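You operate a simulated robot arm through the tools that you are given. There is no shell and no other tool.

You are at the controls of a simulated robot arm. One attempt, no reset.

TASK
Wipe and oil the middle of the piston top at F21, then tap the piston pin at F28 home.
Fine: grey cloth, oil brush and mallet from beside the pistons, each put back; the connecting rod's bush stays proud. Set down upright: brush, mallet. A coat counts when it lies all over at full strength: go over it till it gets no stronger. What is to be rubbed or washed off counts as gone when no trace of it is left.

The check looks at the end state, three seconds after you hand in, the way a careful person would. Anything else that was tipped, shoved, dropped, spilled or broken makes it a failure. Flat cloth is picked up by pressing the open fingertips on it (5 to 10 N) and closing them slowly along it; thin cloth reads only 2 to 8 mm in the jaws.

THE ROBOT
A 6-joint arm with a two-finger parallel gripper, fixed in place. Base frame: the origin is on the floor under the middle of its stand, x ahead of it, y to its left, z up; the work surface is at about z = 880. Units: mm, rad, N and s.
With the tool pointing down near the work surface it reaches from about 240 to 640 mm from the base axis. Its first joint turns from -1.152 to 1.152 rad. Payload 2.7 kg.
Tool frame: the origin (TCP) lies between the finger pads and is the grasp point; the fingertips stand 23 mm ahead of it; z points along the fingers, y is the line along which they close. Largest opening 94 mm; finger width 38, thickness 10; the body of the gripper, 54 by 96 mm, starts 39 mm behind the TCP.
Orientation is that of the tool frame in the base frame, as [roll, pitch, yaw] about the fixed x, y, z axes, in that order (R = Rz(yaw) Ry(pitch) Rx(roll)). With the fingers straight down and closing along the base's y, the tool's x points along the base's -x, its y along +y and its z along -z.

THE INTERFACE
- The arm moves only by the tool drive_tool. Its argument "increments" is a list of rows, each a list of 2 entries, a list of its own where there are three numbers: the shift along the tool's x, y, z in mm, then the turn, a rotation vector about the tool's x, y, z in rad. In form: [[[x, y, z], [wx, wy, wz]], ...]. A call has 1 to 20 rows; each row shifts and turns the commanded pose from where the row before left it, along the tool's axes as they then stand. "gripper" is the gripper command, from -1 (fully open) to 1 (shut), values between in proportion, set as the call begins (left out, the last holds). Rows are played at 5 a second. More than 50 mm and 0.15 rad between two rows, or a gripper value outside its range, and nothing of the call is played. A pose out of reach is approached as far as the arm can. The call stops where the force on the tool passes 60 N (or 10 N more than at its start, if that is more) or the arm is blocked; 0.2 s more then pass. The fingers move at their own pace (about 45 mm/s each) and stop on an object; they squeeze with about 28 N. The grip force told is the motor's: it shows also when the fingers shut on nothing. Time passes only in rows, and 0.2 s behind the last, so rows that do not move let the fingers close. The reply holds the time, the measured pose of the TCP, the force on the tool along the base axes, the opening and the grip force, in the units named above and with some noise, with the torque about the TCP (base axes, N m) and any sound that the robot's microphone picked up, and new pictures: "views" is both (left out), scene, wrist or none.
- Cameras (640 x 400 px; columns grow to the right, rows downward): "scene" is fixed at [79.9, -430.1, 1413.1]; the picture's right is [0.77, -0.64, 0.00], its down [-0.31, -0.36, -0.88] and it looks along [0.57, 0.67, -0.48] (base axes); focal length 214 px, centre (320, 200). "wrist" rides on the gripper at [86, 16, -74] in the tool frame; the picture's right is [-0.18, 0.98, 0.00], its down [-0.58, -0.11, -0.81] and it looks along [-0.79, -0.15, 0.59] (tool axes); focal length 243 px, centre (320, 200). There is no depth. A picture from a camera that has moved, and an enlarged one, comes with that camera's place and axes in the base frame and with its lens.
- close_up(camera, box): a new picture of the part [left, top, right, bottom] of that camera's present view, enlarged. No time passes.
- hand_in(): hands the job in; it is judged then, once.

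Places have to be worked out from the pictures, the camera data and where the tool is seen. Open the gripper and draw the arm clear of the work before you hand the job in, unless the task says otherwise.

The tools are called after "Call:" by a JSON object that holds its "op" and its "data". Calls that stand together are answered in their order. drive_tool: Moves the arm, as the interface text tells. Its arguments: {"type":"object","properties":{"increments":{"type":"array","items":{"type":"array"}},"gripper":{"type":"number"},"views":{"type":"string","enum":["both","scene","wrist","none"]}},"required":["increments"]} The other tools are called the same way: close_up (camera, box) takes an enlarged picture of a part of a camera's view; hand_in () hands the job in.

At the start:

```text
time: 0.0
tool_pos: [349.8, 79.1, 1313.3]
tcp_rot: [3.141, -0.001, -3.141]
force: [-0.3, -0.4, -0.8]
moment: [-0.04, -0.02, 0.0]
finger_gap: 93.9
finger_force: 0.1
```

scene: 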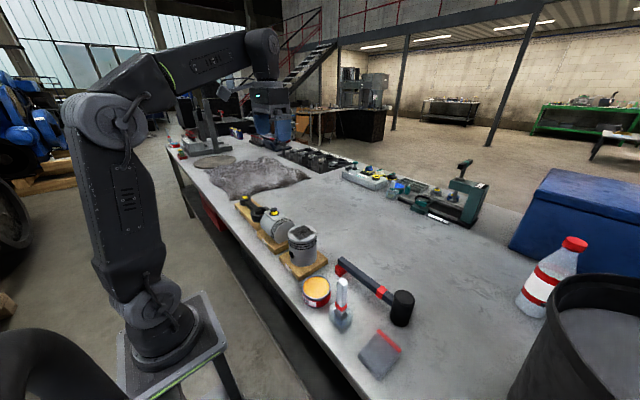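
wrist: 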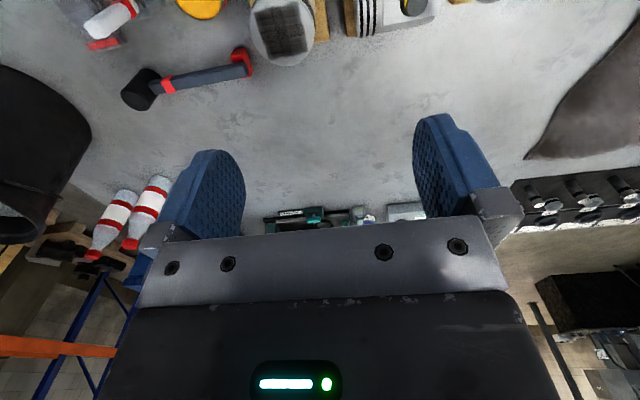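

I begin by looking at the enlarged scene to identify the pistons, tags, cloth, brush and mallet.

Call:
{"op": "close_up", "data": {"camera": "scene", "box": [220, 180, 440, 390]}}

Call:
{"op": "close_up", "data": {"camera": "scene", "box": [225, 185, 335, 285]}}

Call:
{"op": "close_up", "data": {"camera": "wrist", "box": [60, 0, 480, 130]}}

```text
1.90 times, centred on (330, 285) of scene
camera zoom: at [79.9, -430.1, 1413.1], right [0.77, -0.64, 0.0], down [-0.31, -0.36, -0.88], along [0.57, 0.67, -0.48], focal length 408 px, centre (301, 38)
```

zoom: 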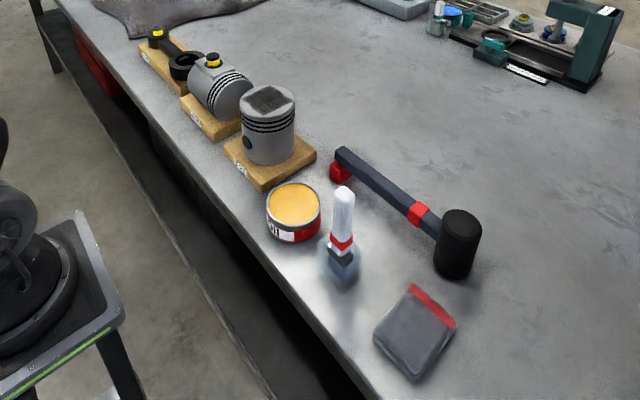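

```text
4.00 times, centred on (280, 235) of scene
camera zoom: at [79.9, -430.1, 1413.1], right [0.77, -0.64, 0.0], down [-0.31, -0.36, -0.88], along [0.57, 0.67, -0.48], focal length 858 px, centre (480, 60)
```

zoom: 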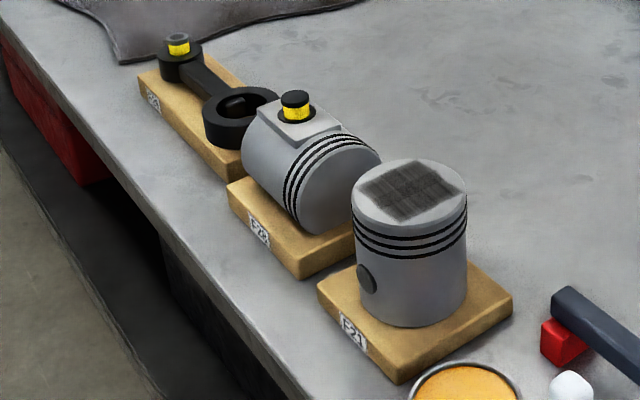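

```text
1.52 times, centred on (270, 65) of wrist
camera zoom: at [262.0, 95.9, 1389.4], right [0.18, 0.98, 0.0], down [0.58, -0.11, 0.81], along [0.79, -0.15, -0.59], focal length 370 px, centre (396, 406)
```

zoom: 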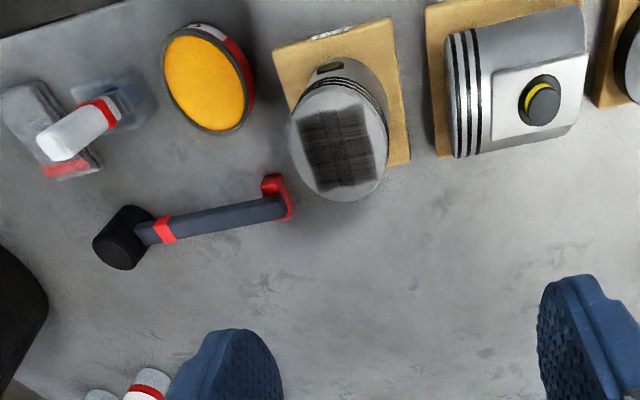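

The scene shows F21 (standing piston with a dark patch), F28 (lying piston with a yellow-banded proud pin), the rod with its bush, a tin of oil, brush, mallet, cloth. I look closer at each tool.

Call:
{"op": "close_up", "data": {"camera": "scene", "box": [295, 250, 425, 385]}}

Call:
{"op": "close_up", "data": {"camera": "wrist", "box": [50, 0, 210, 100]}}

Call:
{"op": "close_up", "data": {"camera": "scene", "box": [230, 185, 310, 245]}}

Call:
{"op": "close_up", "data": {"camera": "scene", "box": [285, 220, 325, 250]}}

```text
2.96 times, centred on (360, 318) of scene
camera zoom: at [79.9, -430.1, 1413.1], right [0.77, -0.64, 0.0], down [-0.31, -0.36, -0.88], along [0.57, 0.67, -0.48], focal length 636 px, centre (202, -148)
```

zoom: 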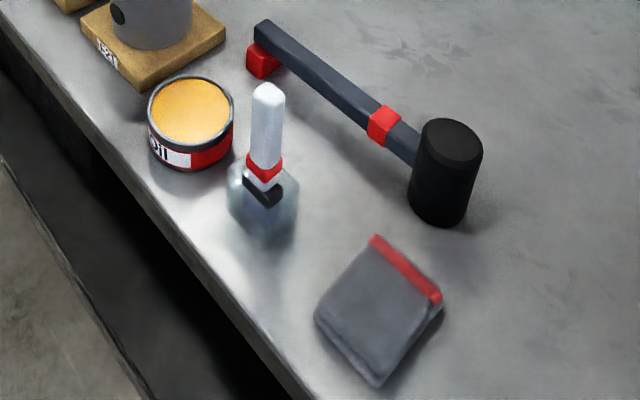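

```text
4.00 times, centred on (130, 50) of wrist
camera zoom: at [262.0, 95.9, 1389.4], right [0.18, 0.98, 0.0], down [0.58, -0.11, 0.81], along [0.79, -0.15, -0.59], focal length 970 px, centre (1080, 800)
```

zoom: 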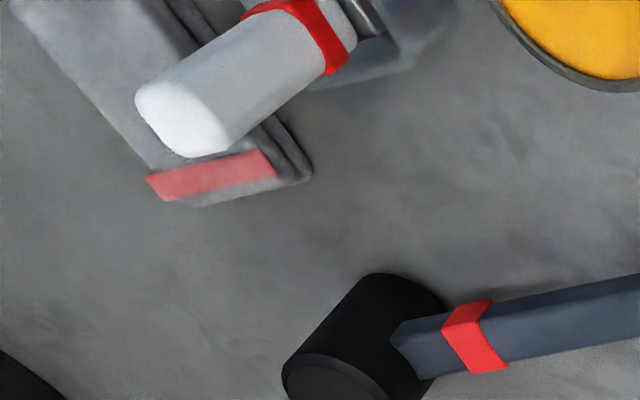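

```text
6.67 times, centred on (270, 215) of scene
camera zoom: at [79.9, -430.1, 1413.1], right [0.77, -0.64, 0.0], down [-0.31, -0.36, -0.88], along [0.57, 0.67, -0.48], focal length 1430 px, centre (653, 100)
```

zoom: 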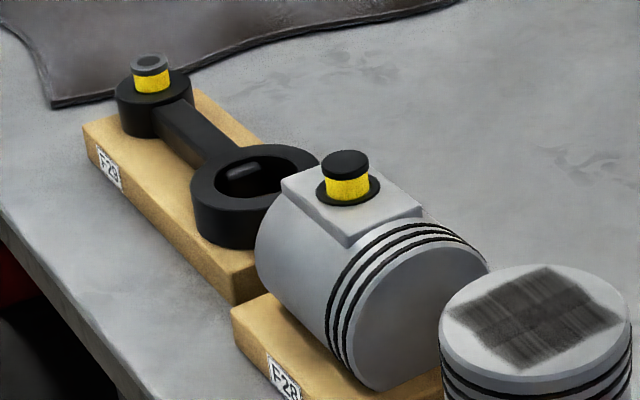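

```text
13.33 times, centred on (305, 235) of scene
camera zoom: at [79.9, -430.1, 1413.1], right [0.77, -0.64, 0.0], down [-0.31, -0.36, -0.88], along [0.57, 0.67, -0.48], focal length 2860 px, centre (520, -267)
```

zoom: 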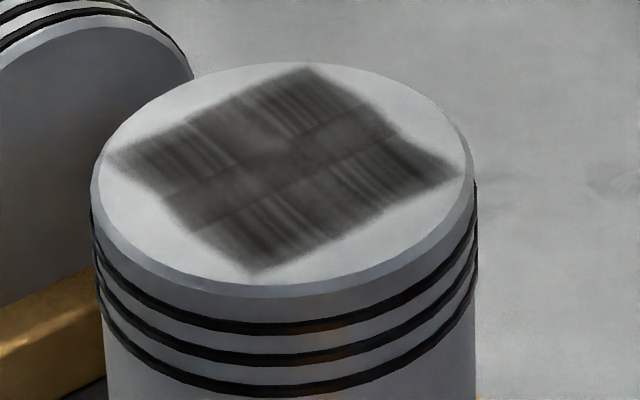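

I estimate the patch at about x 361–420, y −7–52, z≈998; brush at (331,−211), cloth at about x 303–386, y −346…−290. I move over the brush/cloth area at a safe height to get a closer view.

Call:
{"op": "drive_tool", "data": {"increments": [[[6, -36, 8], [0, 0, 0]], [[6, -36, 8], [0, 0, 0]], [[6, -36, 8], [0, 0, 0]], [[6, -36, 8], [0, 0, 0]], [[6, -36, 8], [0, 0, 0]], [[6, -36, 8], [0, 0, 0]], [[6, -36, 8], [0, 0, 0]], [[6, -36, 8], [0, 0, 0]], [[0, -30, 8], [0, 0, 0]], [[0, 0, 0], [0, 0, 0]], [[0, 0, 0], [0, 0, 0]]], "gripper": -1}}

```text
time: 2.4
tool_pos: [301.8, -241.1, 1243.0]
tcp_rot: [3.141, 0.0, -3.14]
force: [-0.8, -0.3, 0.0]
moment: [-0.01, -0.02, 0.0]
finger_gap: 94.0
finger_force: 0.1
camera wrist: at [214.1, -224.6, 1317.4], right [0.18, 0.98, 0.0], down [0.58, -0.11, 0.81], along [0.79, -0.15, -0.59], focal length 243 px, centre (320, 200)
```

scene: 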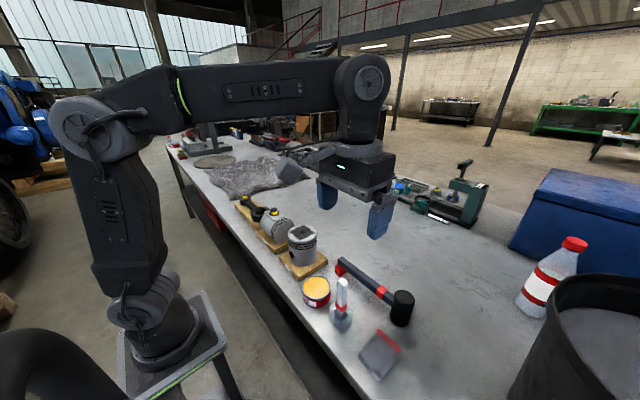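
wrist: 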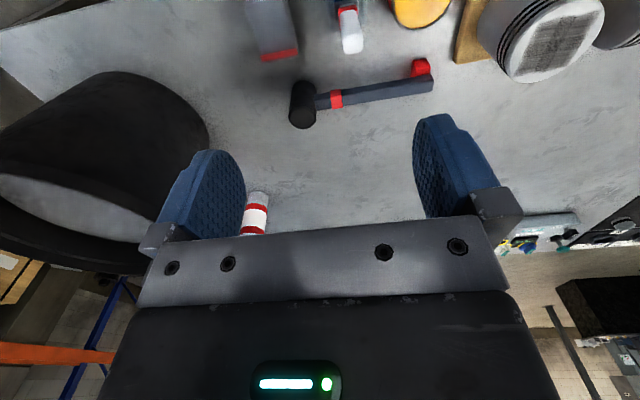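

The pose tracks well. I zoom on the tools from this new viewpoint to triangulate them.

Call:
{"op": "close_up", "data": {"camera": "wrist", "box": [230, 0, 450, 140]}}

Call:
{"op": "close_up", "data": {"camera": "wrist", "box": [440, 0, 640, 120]}}

```text
2.86 times, centred on (340, 70) of wrist
camera zoom: at [214.1, -224.6, 1317.4], right [0.18, 0.98, 0.0], down [0.58, -0.11, 0.81], along [0.79, -0.15, -0.59], focal length 693 px, centre (263, 571)
```

zoom: 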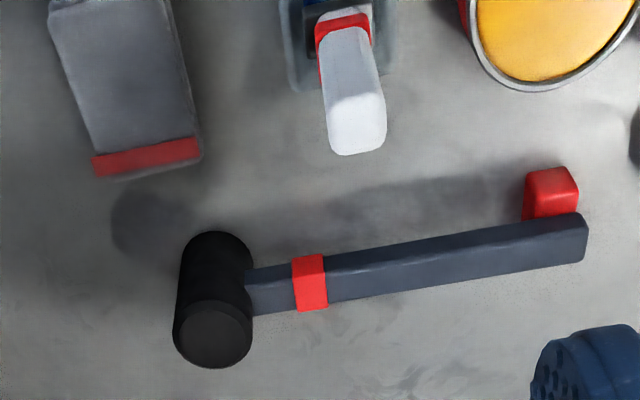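

```text
3.20 times, centred on (540, 60) of wrist
camera zoom: at [214.1, -224.6, 1317.4], right [0.18, 0.98, 0.0], down [0.58, -0.11, 0.81], along [0.79, -0.15, -0.59], focal length 776 px, centre (-384, 648)
```

zoom: 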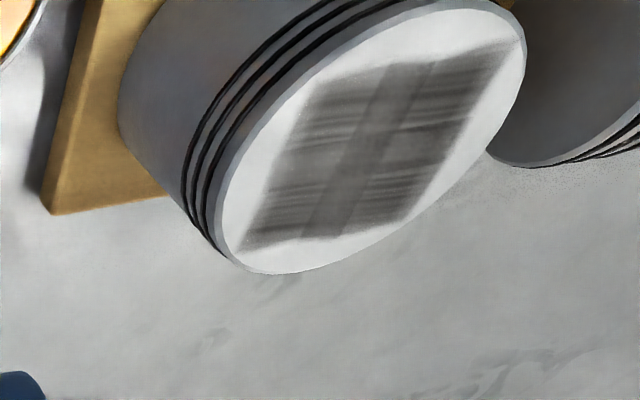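

Cloth appears to be about x 303–386, y −352…−290 (center ≈ (345,−320)); mallet head ≈ (453,−299) with handle along +y, ring near y −240. I move above the cloth with the jaws partly open (~50 mm).

Call:
{"op": "drive_tool", "data": {"increments": [[[-7.2, -13.2, 40], [0, 0, 0]], [[-7.2, -13.2, 40], [0, 0, 0]], [[-7.2, -13.2, 40], [0, 0, 0]], [[-7.2, -13.2, 40], [0, 0, 0]], [[-7.2, -13.2, 40], [0, 0, 0]], [[-7.2, -13.2, 40], [0, 0, 0]], [[0, 0, 0], [0, 0, 0]], [[0, 0, 0], [0, 0, 0]]], "gripper": -0.06}}

```text
time: 4.2
tool_pos: [343.5, -320.1, 1000.6]
tcp_rot: [3.141, 0.001, 3.14]
force: [0.5, -0.4, 0.3]
moment: [-0.02, 0.03, 0.02]
finger_gap: 49.8
finger_force: 0.1
camera wrist: at [257.2, -302.7, 1076.1], right [0.18, 0.98, 0.0], down [0.58, -0.11, 0.81], along [0.79, -0.15, -0.59], focal length 243 px, centre (320, 200)
```

scene: 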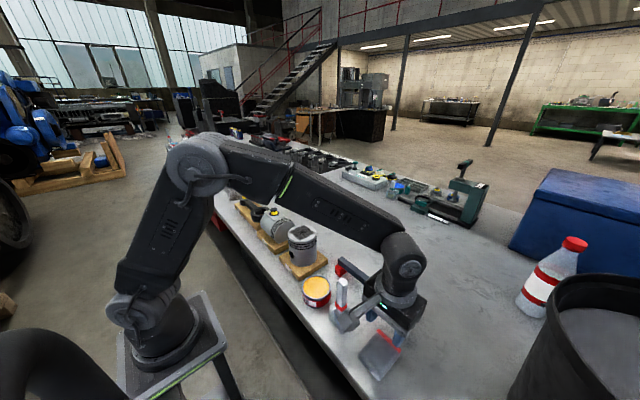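
wrist: 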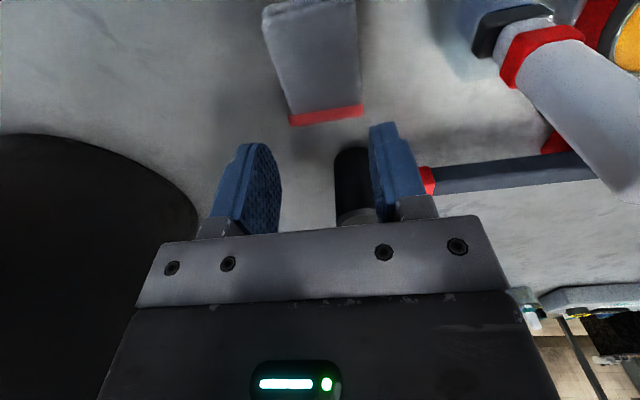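

The cloth is centred at about (346,−320) under the jaws. I descend toward it to just above its surface.

Call:
{"op": "drive_tool", "data": {"increments": [[[-2, 0, 25], [0, 0, 0]], [[0, 0, 25], [0, 0, 0]], [[0, 0, 20], [0, 0, 0]], [[0, 0, 4], [0, 0, 0]], [[0, 0, 0], [0, 0, 0]]], "gripper": -0.06}}

Call:
{"op": "close_up", "data": {"camera": "wrist", "box": [200, 0, 440, 150]}}

Call:
{"op": "close_up", "data": {"camera": "scene", "box": [330, 300, 440, 390]}}

```text
time: 5.4
tool_pos: [346.2, -317.4, 928.8]
tcp_rot: [-3.14, 0.001, 3.141]
force: [-5.7, 8.5, 25.7]
moment: [0.28, 0.23, -0.04]
finger_gap: 50.0
finger_force: 0.0
camera wrist: at [258.8, -301.0, 1004.0], right [0.18, 0.98, 0.0], down [0.58, -0.11, 0.81], along [0.79, -0.15, -0.59], focal length 243 px, centre (320, 200)
```

scene: 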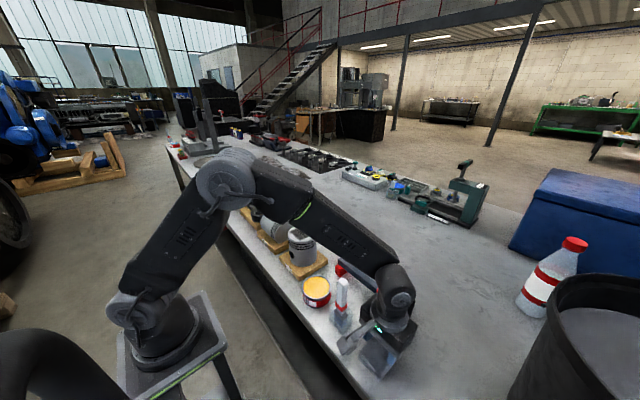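
wrist: 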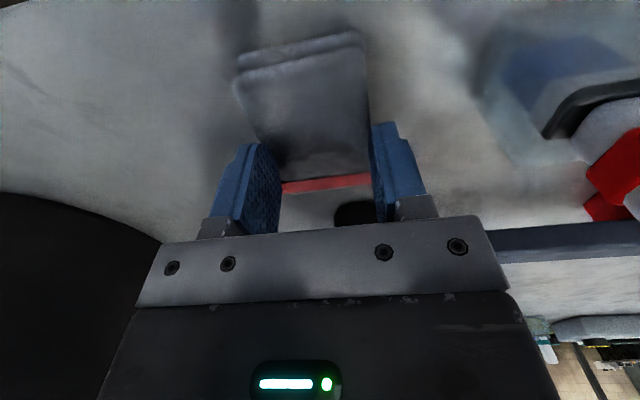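

```text
2.67 times, centred on (320, 75) of wrist
camera zoom: at [258.8, -301.0, 1004.0], right [0.18, 0.98, 0.0], down [0.58, -0.11, 0.81], along [0.79, -0.15, -0.59], focal length 647 px, centre (320, 533)
```

zoom: 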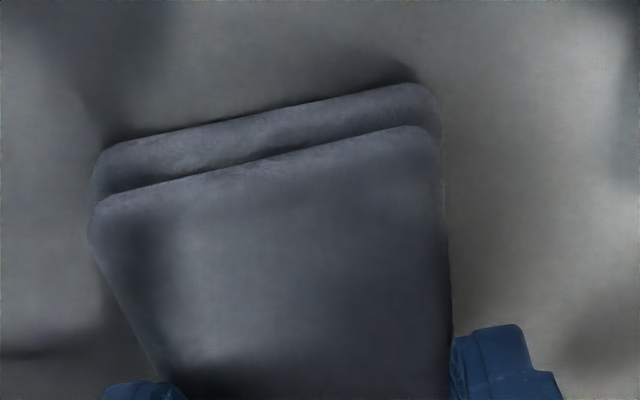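

```text
4.44 times, centred on (385, 345) of scene
camera zoom: at [79.5, -429.7, 1413.3], right [0.77, -0.64, 0.0], down [-0.31, -0.36, -0.88], along [0.57, 0.67, -0.48], focal length 953 px, centre (31, -444)
```

zoom: 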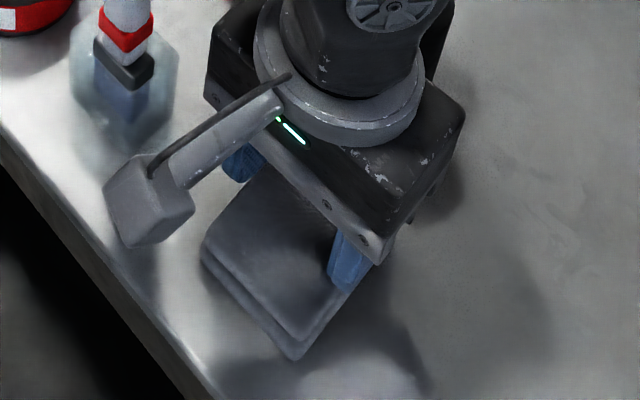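

Contact came already at TCP z≈929 (25 N), so the folded cloth is thick (~25 mm). I back off slightly to bring the press to 5–10 N.

Call:
{"op": "drive_tool", "data": {"increments": [[[0, 0, -1], [0, 0, 0]], [[0, 0, 0], [0, 0, 0]]], "views": "none"}}

```text
time: 6.0
tool_pos: [346.9, -317.8, 929.5]
tcp_rot: [-3.14, 0.002, 3.141]
force: [-1.1, 3.4, 23.0]
moment: [0.16, 0.08, 0.03]
finger_gap: 49.9
finger_force: 0.0
```

Still 23 N, so the contact is springy. I raise further in small steps.

Call:
{"op": "drive_tool", "data": {"increments": [[[0, 0, -1.5], [0, 0, 0]], [[0, 0, 0], [0, 0, 0]]], "views": "none"}}

```text
time: 6.6
tool_pos: [346.2, -318.3, 928.9]
tcp_rot: [3.141, -0.001, -3.141]
force: [2.0, -3.2, 7.4]
moment: [-0.12, -0.07, 0.0]
finger_gap: 49.9
finger_force: 0.1
```

Now 7.4 N, inside the 5–10 N band. I start closing slowly in small steps.

Call:
{"op": "drive_tool", "data": {"increments": [[[0, 0, 0], [0, 0, 0]]], "gripper": 0.05, "views": "none"}}

Call:
{"op": "drive_tool", "data": {"increments": [[[0, 0, 0], [0, 0, 0]]], "gripper": 0.15, "views": "wrist"}}

```text
time: 7.0
tool_pos: [345.8, -317.4, 929.5]
tcp_rot: [3.14, -0.002, 3.14]
force: [-0.1, -2.1, 3.6]
moment: [-0.14, -0.05, -0.03]
finger_gap: 45.6
finger_force: 0.9
```

```text
time: 7.4
tool_pos: [346.8, -317.2, 929.2]
tcp_rot: [3.141, -0.001, -3.141]
force: [0.4, -0.1, 1.8]
moment: [-0.05, 0.01, -0.03]
finger_gap: 40.0
finger_force: 0.9
camera wrist: at [258.9, -300.9, 1004.8], right [0.18, 0.98, 0.0], down [0.58, -0.11, 0.81], along [0.79, -0.15, -0.59], focal length 243 px, centre (320, 200)
```

wrist: 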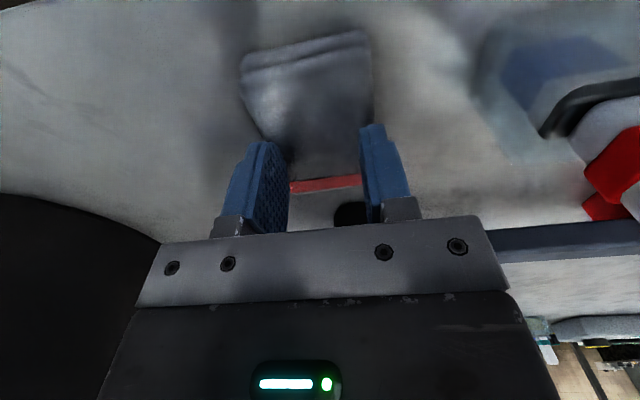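

The press relaxed to ~2 N as the jaws close; I lower slightly to restore the press and continue closing.

Call:
{"op": "drive_tool", "data": {"increments": [[[0, 0, 0.8], [0, 0, 0]]], "gripper": 0.22, "views": "none"}}

Call:
{"op": "drive_tool", "data": {"increments": [[[0, 0, 0.3], [0, 0, 0]]], "gripper": 0.3, "views": "wrist"}}

```text
time: 7.8
tool_pos: [346.5, -316.2, 929.1]
tcp_rot: [-3.141, -0.001, -3.141]
force: [-2.2, 1.5, 4.5]
moment: [0.02, 0.07, 0.0]
finger_gap: 36.7
finger_force: 0.0
```

```text
time: 8.2
tool_pos: [346.9, -316.2, 929.5]
tcp_rot: [3.141, 0.0, -3.142]
force: [-1.4, 2.5, 7.5]
moment: [0.12, 0.07, -0.02]
finger_gap: 33.9
finger_force: 1.4
camera wrist: at [259.3, -301.1, 1004.5], right [0.18, 0.98, 0.0], down [0.58, -0.11, 0.81], along [0.79, -0.15, -0.59], focal length 243 px, centre (320, 200)
```

wrist: 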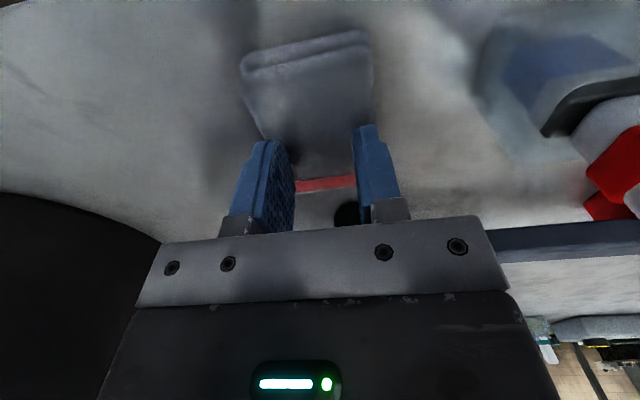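

Press holds at 7.5 N. I continue closing step by step.

Call:
{"op": "drive_tool", "data": {"increments": [[[0, 0, 0.2], [0, 0, 0]]], "gripper": 0.4, "views": "none"}}

Call:
{"op": "drive_tool", "data": {"increments": [[[0, 0, 0.2], [0, 0, 0]]], "gripper": 0.5, "views": "none"}}

Call:
{"op": "drive_tool", "data": {"increments": [[[0, 0, 0], [0, 0, 0]]], "gripper": 0.6, "views": "wrist"}}

```text
time: 8.6
tool_pos: [346.1, -317.1, 930.0]
tcp_rot: [-3.142, 0.001, -3.141]
force: [-2.4, 5.5, 11.8]
moment: [0.2, 0.05, 0.0]
finger_gap: 30.7
finger_force: 3.1
```

```text
time: 9.0
tool_pos: [346.7, -316.8, 930.3]
tcp_rot: [-3.139, 0.001, -3.141]
force: [0.6, 2.9, 10.4]
moment: [0.13, 0.02, 0.01]
finger_gap: 26.8
finger_force: 3.4
```

```text
time: 9.4
tool_pos: [347.9, -316.7, 928.7]
tcp_rot: [-3.139, 0.002, -3.14]
force: [0.1, 3.2, 11.9]
moment: [0.15, 0.01, -0.08]
finger_gap: 21.0
finger_force: 2.6
camera wrist: at [259.6, -301.5, 1004.4], right [0.18, 0.98, 0.0], down [0.58, -0.11, 0.81], along [0.79, -0.15, -0.59], focal length 243 px, centre (320, 200)
```

wrist: 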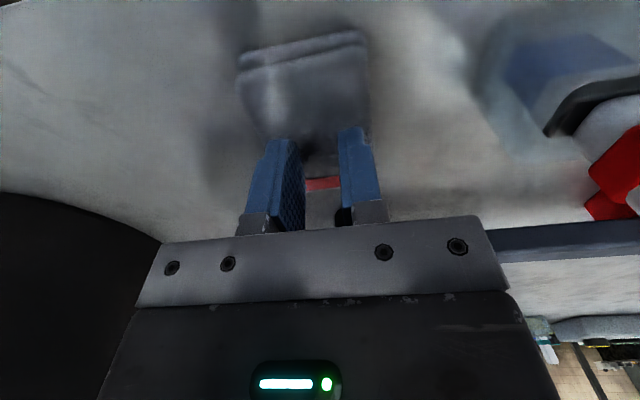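

Force is ~12 N; I ease up a touch and close on.

Call:
{"op": "drive_tool", "data": {"increments": [[[0, 0, -0.4], [0, 0, 0]]], "gripper": 0.7, "views": "none"}}

Call:
{"op": "drive_tool", "data": {"increments": [[[0, 0, 0], [0, 0, 0]]], "gripper": 0.8, "views": "none"}}

Call:
{"op": "drive_tool", "data": {"increments": [[[0, 0, 0], [0, 0, 0]]], "gripper": 0.9, "views": "wrist"}}

```text
time: 9.8
tool_pos: [347.5, -316.9, 929.8]
tcp_rot: [-3.14, 0.0, -3.141]
force: [-0.1, 1.4, 10.7]
moment: [0.07, 0.01, -0.05]
finger_gap: 17.4
finger_force: 3.4
```

```text
time: 10.2
tool_pos: [347.2, -317.3, 929.8]
tcp_rot: [-3.142, 0.001, 3.14]
force: [0.8, 2.0, 10.5]
moment: [0.13, 0.03, 0.02]
finger_gap: 12.3
finger_force: 3.2
```

```text
time: 10.6
tool_pos: [347.0, -318.0, 929.5]
tcp_rot: [-3.142, 0.0, -3.141]
force: [-0.4, 2.5, 10.9]
moment: [0.06, 0.02, 0.02]
finger_gap: 7.9
finger_force: 3.5
camera wrist: at [259.4, -301.1, 1004.5], right [0.18, 0.98, 0.0], down [0.58, -0.11, 0.81], along [0.79, -0.15, -0.59], focal length 243 px, centre (320, 200)
```

wrist: 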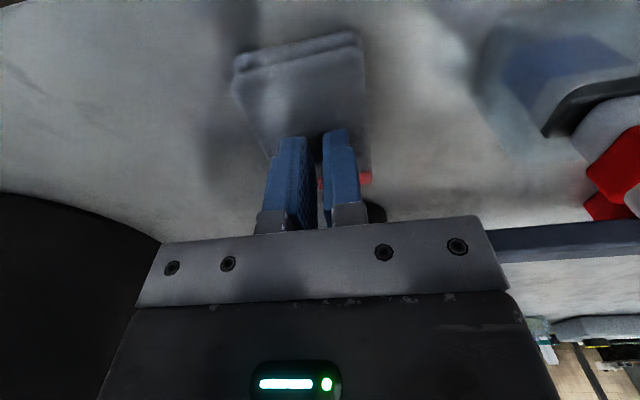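

No bunching is visible yet; I finish the closing and then look at the jaw gap.

Call:
{"op": "drive_tool", "data": {"increments": [[[0, 0, 0], [0, 0, 0]], [[0, 0, 0], [0, 0, 0]]], "gripper": 1, "views": "wrist"}}

Call:
{"op": "close_up", "data": {"camera": "wrist", "box": [200, 0, 440, 240]}}

```text
time: 11.2
tool_pos: [346.5, -317.5, 927.9]
tcp_rot: [-3.141, -0.001, 3.141]
force: [0.5, 1.1, 10.2]
moment: [0.04, 0.01, -0.01]
finger_gap: 0.1
finger_force: 27.8
camera wrist: at [259.4, -301.2, 1004.4], right [0.18, 0.98, 0.0], down [0.58, -0.11, 0.81], along [0.79, -0.15, -0.59], focal length 243 px, centre (320, 200)
```

wrist: 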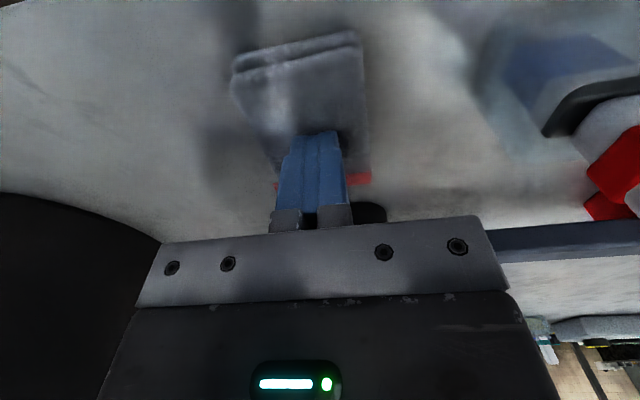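

```text
1.67 times, centred on (320, 120) of wrist
camera zoom: at [259.4, -301.2, 1004.4], right [0.18, 0.98, 0.0], down [0.58, -0.11, 0.81], along [0.79, -0.15, -0.59], focal length 404 px, centre (320, 333)
```

zoom: 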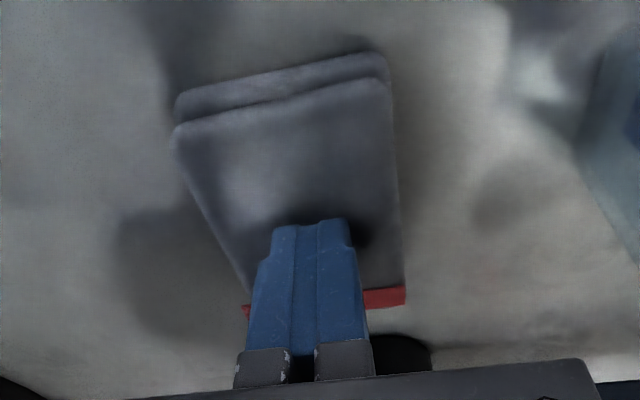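

The jaws shut on nothing: this is a thick, folded pad (about 26 mm high, ~60 mm wide), so it has to be gripped by its sides. I lift clear, open fully, and centre on y≈−321.

Call:
{"op": "drive_tool", "data": {"increments": [[[0, 0, -15], [0, 0, 0]], [[0, 0, -15], [0, 0, 0]], [[0, 0, 0], [0, 0, 0]]], "views": "none"}}

Call:
{"op": "drive_tool", "data": {"increments": [[[0, -2.5, 0], [0, 0, 0]], [[0, 0, 0], [0, 0, 0]], [[0, 0, 0], [0, 0, 0]], [[0, 0, 0], [0, 0, 0]], [[0, 0, 0], [0, 0, 0]]], "gripper": -1}}

Call:
{"op": "close_up", "data": {"camera": "wrist", "box": [170, 0, 470, 230]}}

Call:
{"op": "close_up", "data": {"camera": "scene", "box": [330, 290, 440, 390]}}

```text
time: 12.0
tool_pos: [346.4, -316.5, 958.9]
tcp_rot: [-3.141, -0.001, -3.14]
force: [-0.5, 0.0, 0.1]
moment: [-0.01, -0.01, -0.03]
finger_gap: 0.2
finger_force: 28.1
```

```text
time: 13.2
tool_pos: [346.1, -320.0, 959.6]
tcp_rot: [3.142, 0.0, -3.14]
force: [0.5, -0.1, 0.1]
moment: [-0.02, 0.01, -0.02]
finger_gap: 94.1
finger_force: 0.0
camera wrist: at [259.7, -304.2, 1035.3], right [0.18, 0.98, 0.0], down [0.58, -0.11, 0.81], along [0.79, -0.15, -0.59], focal length 243 px, centre (320, 200)
```

scene: 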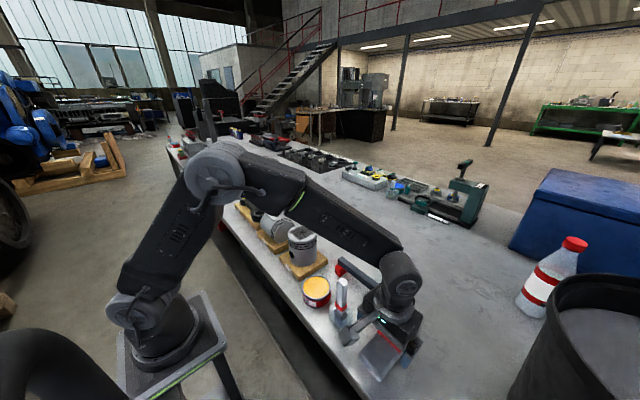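
wrist: 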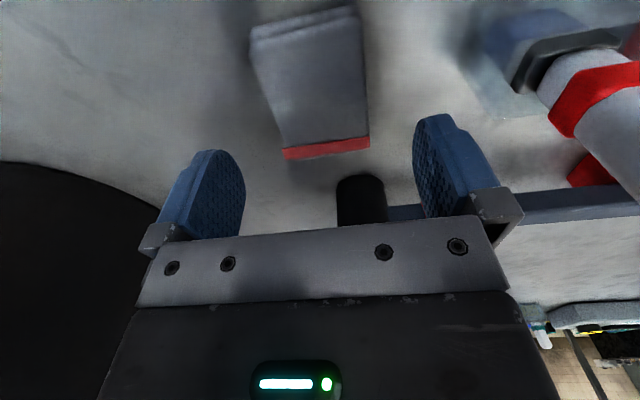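

```text
1.74 times, centred on (320, 115) of wrist
camera zoom: at [259.7, -304.2, 1035.3], right [0.18, 0.98, 0.0], down [0.58, -0.11, 0.81], along [0.79, -0.15, -0.59], focal length 422 px, centre (320, 348)
```

zoom: 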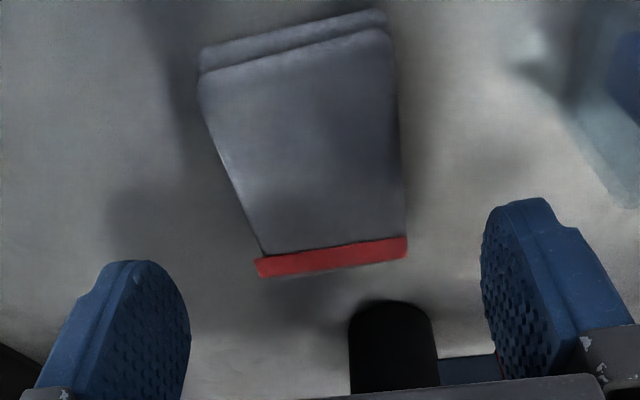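

```text
4.00 times, centred on (385, 340) of scene
camera zoom: at [79.9, -430.1, 1413.1], right [0.77, -0.64, 0.0], down [-0.31, -0.36, -0.88], along [0.57, 0.67, -0.48], focal length 858 px, centre (60, -360)
```

zoom: 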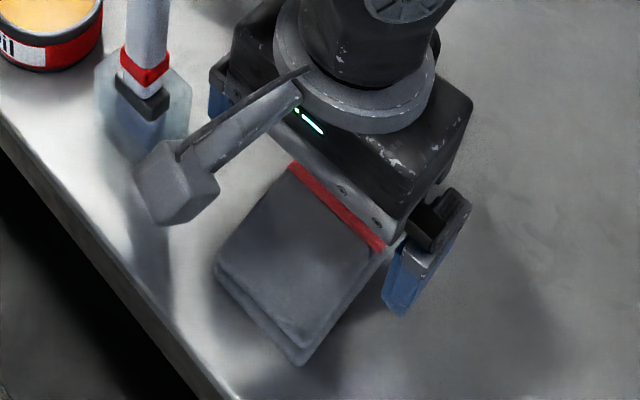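

The pad is x≈301–379, y≈−350…−292, so centre ≈(340,−321); the open jaws straddle it. I shift to x 340 and lower until the tips are ~6 mm above the table.

Call:
{"op": "drive_tool", "data": {"increments": [[[6, -0.7, 15], [0, 0, 0]], [[0, 0, 15], [0, 0, 0]], [[0, 0, 12], [0, 0, 0]], [[0, 0, 6], [0, 0, 0]], [[0, 0, 0], [0, 0, 0]]], "gripper": -1, "views": "none"}}

Call:
{"op": "close_up", "data": {"camera": "wrist", "box": [170, 0, 470, 230]}}

Call:
{"op": "close_up", "data": {"camera": "scene", "box": [330, 290, 440, 390]}}

```text
time: 14.4
tool_pos: [341.8, -319.7, 912.1]
tcp_rot: [3.141, 0.001, -3.141]
force: [-0.7, 0.5, -0.7]
moment: [-0.03, 0.02, -0.03]
finger_gap: 94.1
finger_force: 0.0
```

```text
1.74 times, centred on (320, 115) of wrist
camera zoom: at [253.3, -303.8, 986.6], right [0.18, 0.98, 0.0], down [0.58, -0.11, 0.81], along [0.79, -0.15, -0.59], focal length 422 px, centre (320, 348)
```

zoom: 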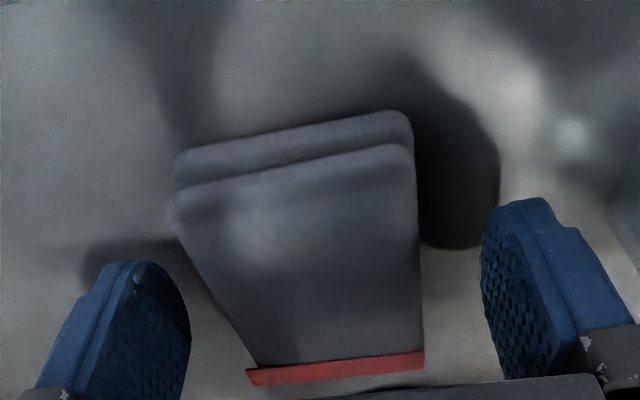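

```text
4.00 times, centred on (385, 340) of scene
camera zoom: at [79.9, -430.2, 1413.1], right [0.77, -0.64, 0.0], down [-0.31, -0.36, -0.88], along [0.57, 0.67, -0.48], focal length 858 px, centre (60, -360)
```

zoom: 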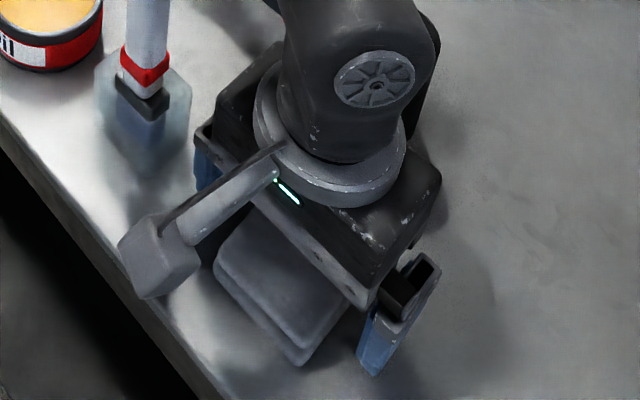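

The fingertips straddle the pad with no contact force. I close onto its sides, first to about 62 mm, then with squeeze.

Call:
{"op": "drive_tool", "data": {"increments": [[[0, 0, 0], [0, 0, 0]], [[0, 0, 0], [0, 0, 0]]], "gripper": -0.3, "views": "none"}}

Call:
{"op": "drive_tool", "data": {"increments": [[[0, 0, 0], [0, 0, 0]], [[0, 0, 0], [0, 0, 0]]], "gripper": -0.1, "views": "wrist"}}

```text
time: 15.0
tool_pos: [340.7, -319.6, 911.9]
tcp_rot: [-3.142, -0.001, 3.141]
force: [0.5, -0.4, 0.1]
moment: [-0.01, 0.02, 0.0]
finger_gap: 61.3
finger_force: 0.1
```

```text
time: 15.6
tool_pos: [341.4, -320.2, 911.6]
tcp_rot: [-3.142, -0.001, 3.141]
force: [0.6, 0.4, 1.6]
moment: [-0.04, 0.0, 0.04]
finger_gap: 59.4
finger_force: 27.9
camera wrist: at [253.4, -303.9, 986.9], right [0.18, 0.98, 0.0], down [0.58, -0.11, 0.81], along [0.79, -0.15, -0.59], focal length 243 px, centre (320, 200)
```

wrist: 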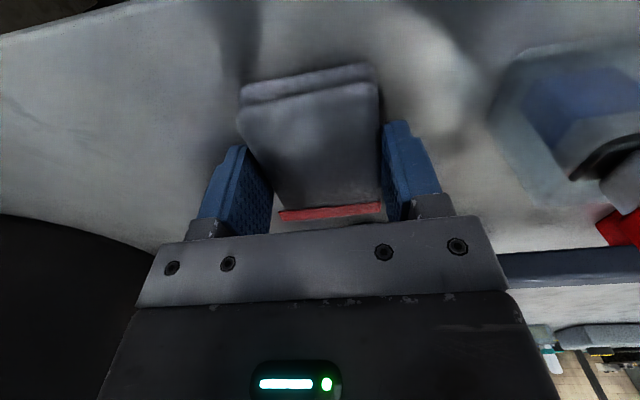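

Gripped: gap 59.4 mm at 28 N, so the pad is firm. I note its home at TCP (341,−320.3,911.8) and lift it straight up.

Call:
{"op": "drive_tool", "data": {"increments": [[[0, 0, -10], [0, 0, 0]], [[0, 0, -30], [0, 0, 0]], [[0, 0, -40], [0, 0, 0]], [[0, 0, -40], [0, 0, 0]], [[0, 0, -40], [0, 0, 0]], [[0, 0, -40], [0, 0, 0]], [[0, 0, 0], [0, 0, 0]]], "gripper": 0.2}}

```text
time: 17.2
tool_pos: [340.2, -321.0, 1111.6]
tcp_rot: [-3.141, 0.0, -3.141]
force: [1.4, 0.5, -0.6]
moment: [-0.03, -0.01, -0.02]
finger_gap: 59.4
finger_force: 28.0
camera wrist: at [252.8, -304.7, 1186.8], right [0.18, 0.98, 0.0], down [0.58, -0.11, 0.81], along [0.79, -0.15, -0.59], focal length 243 px, centre (320, 200)
```

scene: 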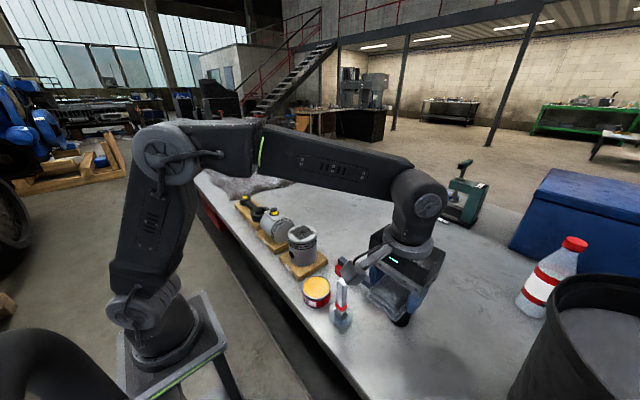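
wrist: 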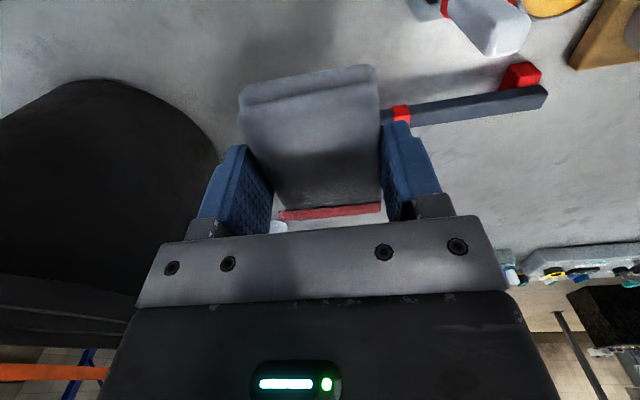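

The cloth is held. I carry it at z≈1111 to above F21, at about (391, 23).

Call:
{"op": "drive_tool", "data": {"increments": [[[-6.25, 43, 0], [0, 0, 0]], [[-6.25, 43, 0], [0, 0, 0]], [[-6.25, 43, 0], [0, 0, 0]], [[-6.25, 43, 0], [0, 0, 0]], [[-6.25, 43, 0], [0, 0, 0]], [[-6.25, 43, 0], [0, 0, 0]], [[-6.25, 43, 0], [0, 0, 0]], [[-6.25, 43, 0], [0, 0, 0]], [[0, 0, 0], [0, 0, 0]]]}}

Call:
{"op": "close_up", "data": {"camera": "scene", "box": [230, 150, 390, 260]}}

Call:
{"op": "close_up", "data": {"camera": "wrist", "box": [170, 0, 490, 230]}}

```text
time: 19.2
tool_pos: [391.4, 24.7, 1114.3]
tcp_rot: [3.141, 0.003, -3.14]
force: [-0.5, -0.4, -0.3]
moment: [-0.02, 0.01, 0.0]
finger_gap: 59.5
finger_force: 28.0
camera wrist: at [303.8, 39.9, 1189.6], right [0.18, 0.98, 0.0], down [0.58, -0.11, 0.81], along [0.79, -0.15, -0.59], focal length 243 px, centre (320, 200)
```

scene: 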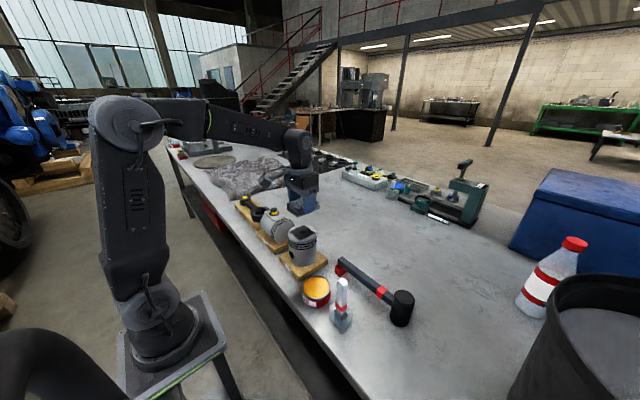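
wrist: 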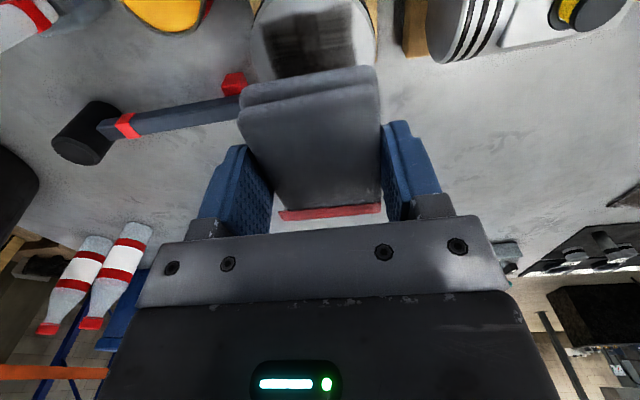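

```text
3.64 times, centred on (310, 205) of scene
camera zoom: at [80.0, -430.1, 1413.1], right [0.77, -0.64, 0.0], down [-0.31, -0.36, -0.88], along [0.57, 0.67, -0.48], focal length 780 px, centre (356, 182)
```

zoom: 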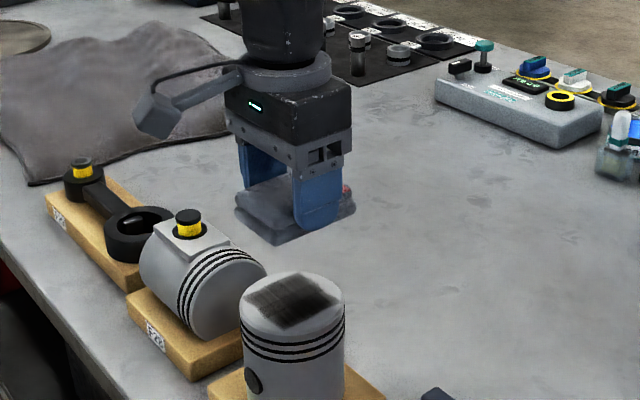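

```text
1.74 times, centred on (330, 115) of wrist
camera zoom: at [303.8, 39.9, 1189.6], right [0.18, 0.98, 0.0], down [0.58, -0.11, 0.81], along [0.79, -0.15, -0.59], focal length 422 px, centre (303, 348)
```

zoom: 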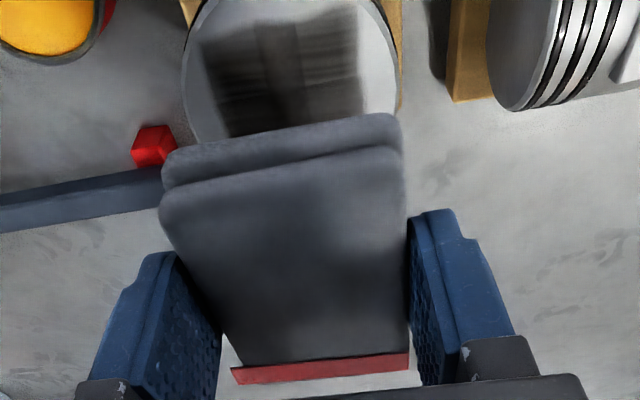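

Patch centre from this view ≈(389,21). I lower the cloth to about 12 mm above the piston top and check.

Call:
{"op": "drive_tool", "data": {"increments": [[[2, -1, 30], [0, 0, 0]], [[0, 0, 25], [0, 0, 0]], [[0, 0, 13], [0, 0, 0]], [[0, 0, 0], [0, 0, 0]]], "views": "scene"}}

Call:
{"op": "close_up", "data": {"camera": "scene", "box": [265, 190, 345, 270]}}

```text
time: 20.2
tool_pos: [387.6, 24.0, 1045.3]
tcp_rot: [-3.142, -0.001, -3.141]
force: [0.1, 0.1, -0.8]
moment: [0.01, 0.02, -0.01]
finger_gap: 59.4
finger_force: 28.4
```

scene: 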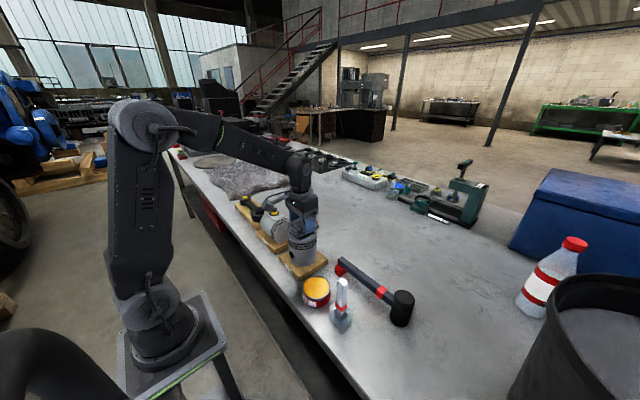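

```text
5.00 times, centred on (305, 230) of scene
camera zoom: at [79.9, -430.1, 1413.1], right [0.77, -0.64, 0.0], down [-0.31, -0.36, -0.88], along [0.57, 0.67, -0.48], focal length 1072 px, centre (395, 50)
```

zoom: 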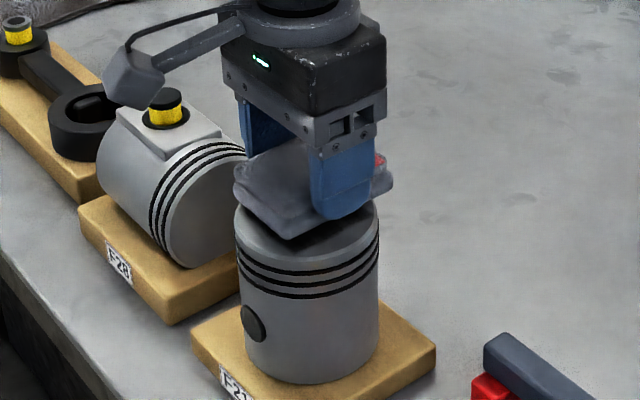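

The cloth hovers just above the piston crown, well centred. I descend in small steps to find contact.

Call:
{"op": "drive_tool", "data": {"increments": [[[0, 0, 4], [0, 0, 0]], [[0, 0, 4], [0, 0, 0]], [[0, 0, 2], [0, 0, 0]], [[0, 0, 0], [0, 0, 0]]], "views": "none"}}

Call:
{"op": "drive_tool", "data": {"increments": [[[0, 0, 2], [0, 0, 0]], [[0, 0, 0], [0, 0, 0]]], "views": "none"}}

```text
time: 21.2
tool_pos: [389.1, 23.2, 1035.6]
tcp_rot: [-3.14, 0.003, -3.14]
force: [-9.6, 3.2, 28.1]
moment: [-0.27, 0.34, -0.05]
finger_gap: 59.2
finger_force: 28.0
```

```text
time: 21.8
tool_pos: [390.0, 21.8, 1035.6]
tcp_rot: [3.14, 0.008, 3.14]
force: [-5.8, -0.3, 35.5]
moment: [-0.29, -0.37, 0.03]
finger_gap: 59.5
finger_force: 28.1
```

Contact at TCP z≈1035.6 (crown ≈ z 1003–1004), 35 N is too much. I ease up to about 10 N.

Call:
{"op": "drive_tool", "data": {"increments": [[[0, 0, -2], [0, 0, 0]], [[0, 0, 0], [0, 0, 0]]], "views": "none"}}

```text
time: 22.4
tool_pos: [389.9, 21.8, 1034.4]
tcp_rot: [-3.139, 0.005, 3.141]
force: [5.0, -0.4, 21.8]
moment: [-0.34, -0.86, 0.04]
finger_gap: 59.8
finger_force: 27.4
```

Call:
{"op": "drive_tool", "data": {"increments": [[[0, 0, -1], [0, 0, 0]], [[0, 0, 0], [0, 0, 0]]], "views": "none"}}

```text
time: 23.0
tool_pos: [388.3, 21.9, 1034.8]
tcp_rot: [3.141, 0.002, 3.141]
force: [6.6, 0.2, 13.2]
moment: [-0.12, -0.7, 0.1]
finger_gap: 59.8
finger_force: 28.0
```

About 13 N press now. I stroke along x by ±14 mm and watch the forces.

Call:
{"op": "drive_tool", "data": {"increments": [[[-7, 0, 0], [0, 0, 0]], [[-7, 0, 0], [0, 0, 0]], [[7, 0, 0], [0, 0, 0]], [[7, 0, 0], [0, 0, 0]], [[7, 0, 0], [0, 0, 0]], [[7, 0, 0], [0, 0, 0]], [[-7, 0, 0], [0, 0, 0]], [[-7, 0, 0], [0, 0, 0]], [[0, 0, 0], [0, 0, 0]]], "views": "scene"}}

Call:
{"op": "close_up", "data": {"camera": "scene", "box": [265, 190, 345, 270]}}

```text
time: 25.0
tool_pos: [388.1, 23.1, 1034.2]
tcp_rot: [3.141, -0.003, 3.141]
force: [-5.1, 0.1, 8.0]
moment: [-0.12, -0.2, -0.09]
finger_gap: 59.8
finger_force: 27.6
```

scene: 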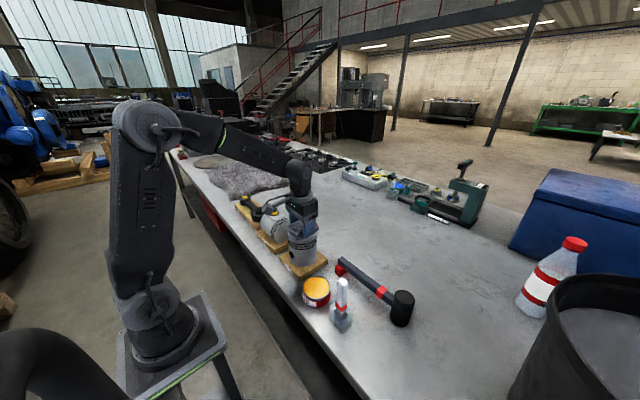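

```text
5.00 times, centred on (305, 230) of scene
camera zoom: at [79.7, -430.1, 1413.2], right [0.77, -0.64, 0.0], down [-0.31, -0.36, -0.88], along [0.57, 0.67, -0.48], focal length 1072 px, centre (395, 50)
```

zoom: 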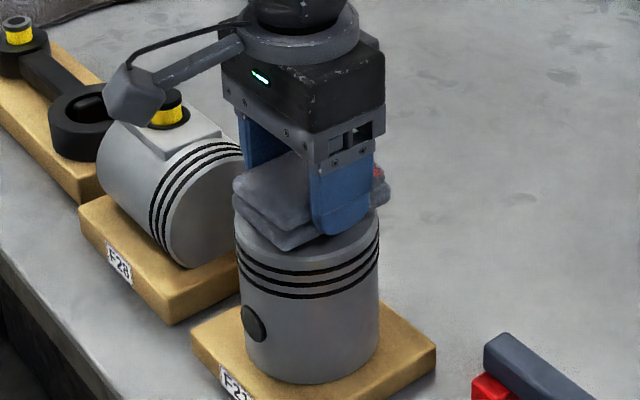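

The piston stays put and force is ~8 N. I add strokes in y and circular-ish passes to cover the patch edges, then lift to inspect.

Call:
{"op": "drive_tool", "data": {"increments": [[[0, 6, 0.3], [0, 0, 0]], [[0, 6, 0], [0, 0, 0]], [[0, -6, 0], [0, 0, 0]], [[0, -6, 0], [0, 0, 0]], [[0, -6, 0], [0, 0, 0]], [[0, -6, 0], [0, 0, 0]], [[0, 6, 0], [0, 0, 0]], [[0, 6, 0], [0, 0, 0]], [[0, 0, 0], [0, 0, 0]]], "views": "none"}}

Call:
{"op": "drive_tool", "data": {"increments": [[[0, 0, -20], [0, 0, 0]], [[10, 0, -30], [0, 0, 0]], [[30, 0, -30], [0, 0, 0]], [[40, 0, 0], [0, 0, 0]], [[0, 0, 0], [0, 0, 0]]], "views": "both"}}

Call:
{"op": "close_up", "data": {"camera": "scene", "box": [280, 215, 330, 250]}}

```text
time: 27.0
tool_pos: [386.3, 21.9, 1035.8]
tcp_rot: [-3.141, 0.0, -3.142]
force: [0.2, 0.0, -0.7]
moment: [-0.02, 0.06, 0.01]
finger_gap: 59.6
finger_force: 27.9
```

```text
time: 28.2
tool_pos: [307.6, 23.7, 1112.8]
tcp_rot: [3.141, -0.001, -3.141]
force: [-0.4, -0.7, -0.3]
moment: [-0.05, -0.01, 0.02]
finger_gap: 59.4
finger_force: 28.1
camera wrist: at [221.6, 39.5, 1188.7], right [0.18, 0.98, 0.0], down [0.58, -0.11, 0.81], along [0.79, -0.15, -0.59], focal length 243 px, centre (320, 200)
```

scene: 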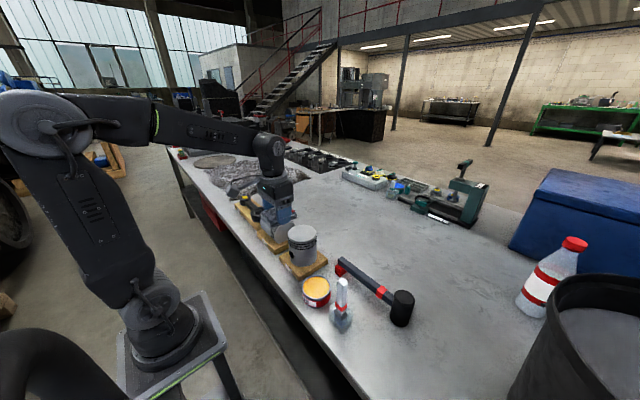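
wrist: 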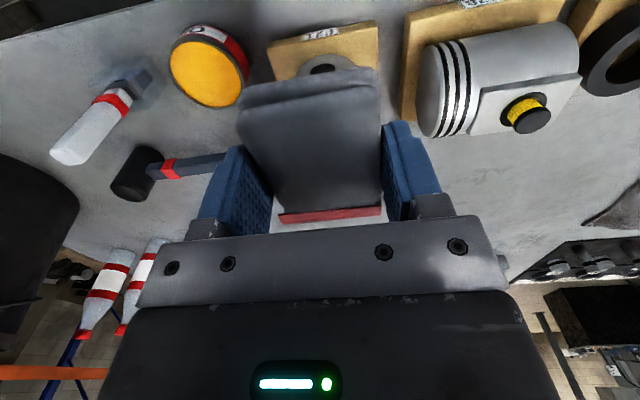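

```text
11.43 times, centred on (305, 232) of scene
camera zoom: at [79.9, -430.2, 1413.1], right [0.77, -0.64, 0.0], down [-0.31, -0.36, -0.88], along [0.57, 0.67, -0.48], focal length 2451 px, centre (491, -171)
```

zoom: 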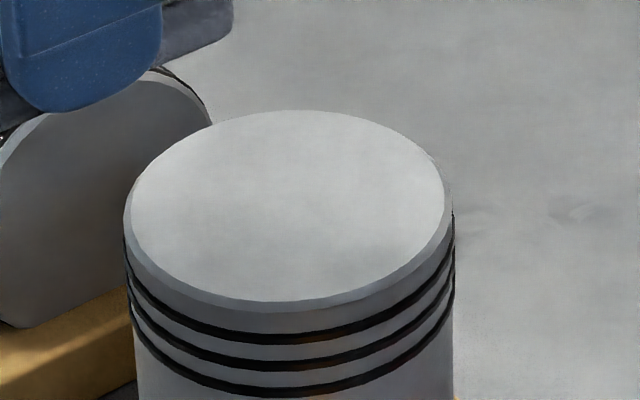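

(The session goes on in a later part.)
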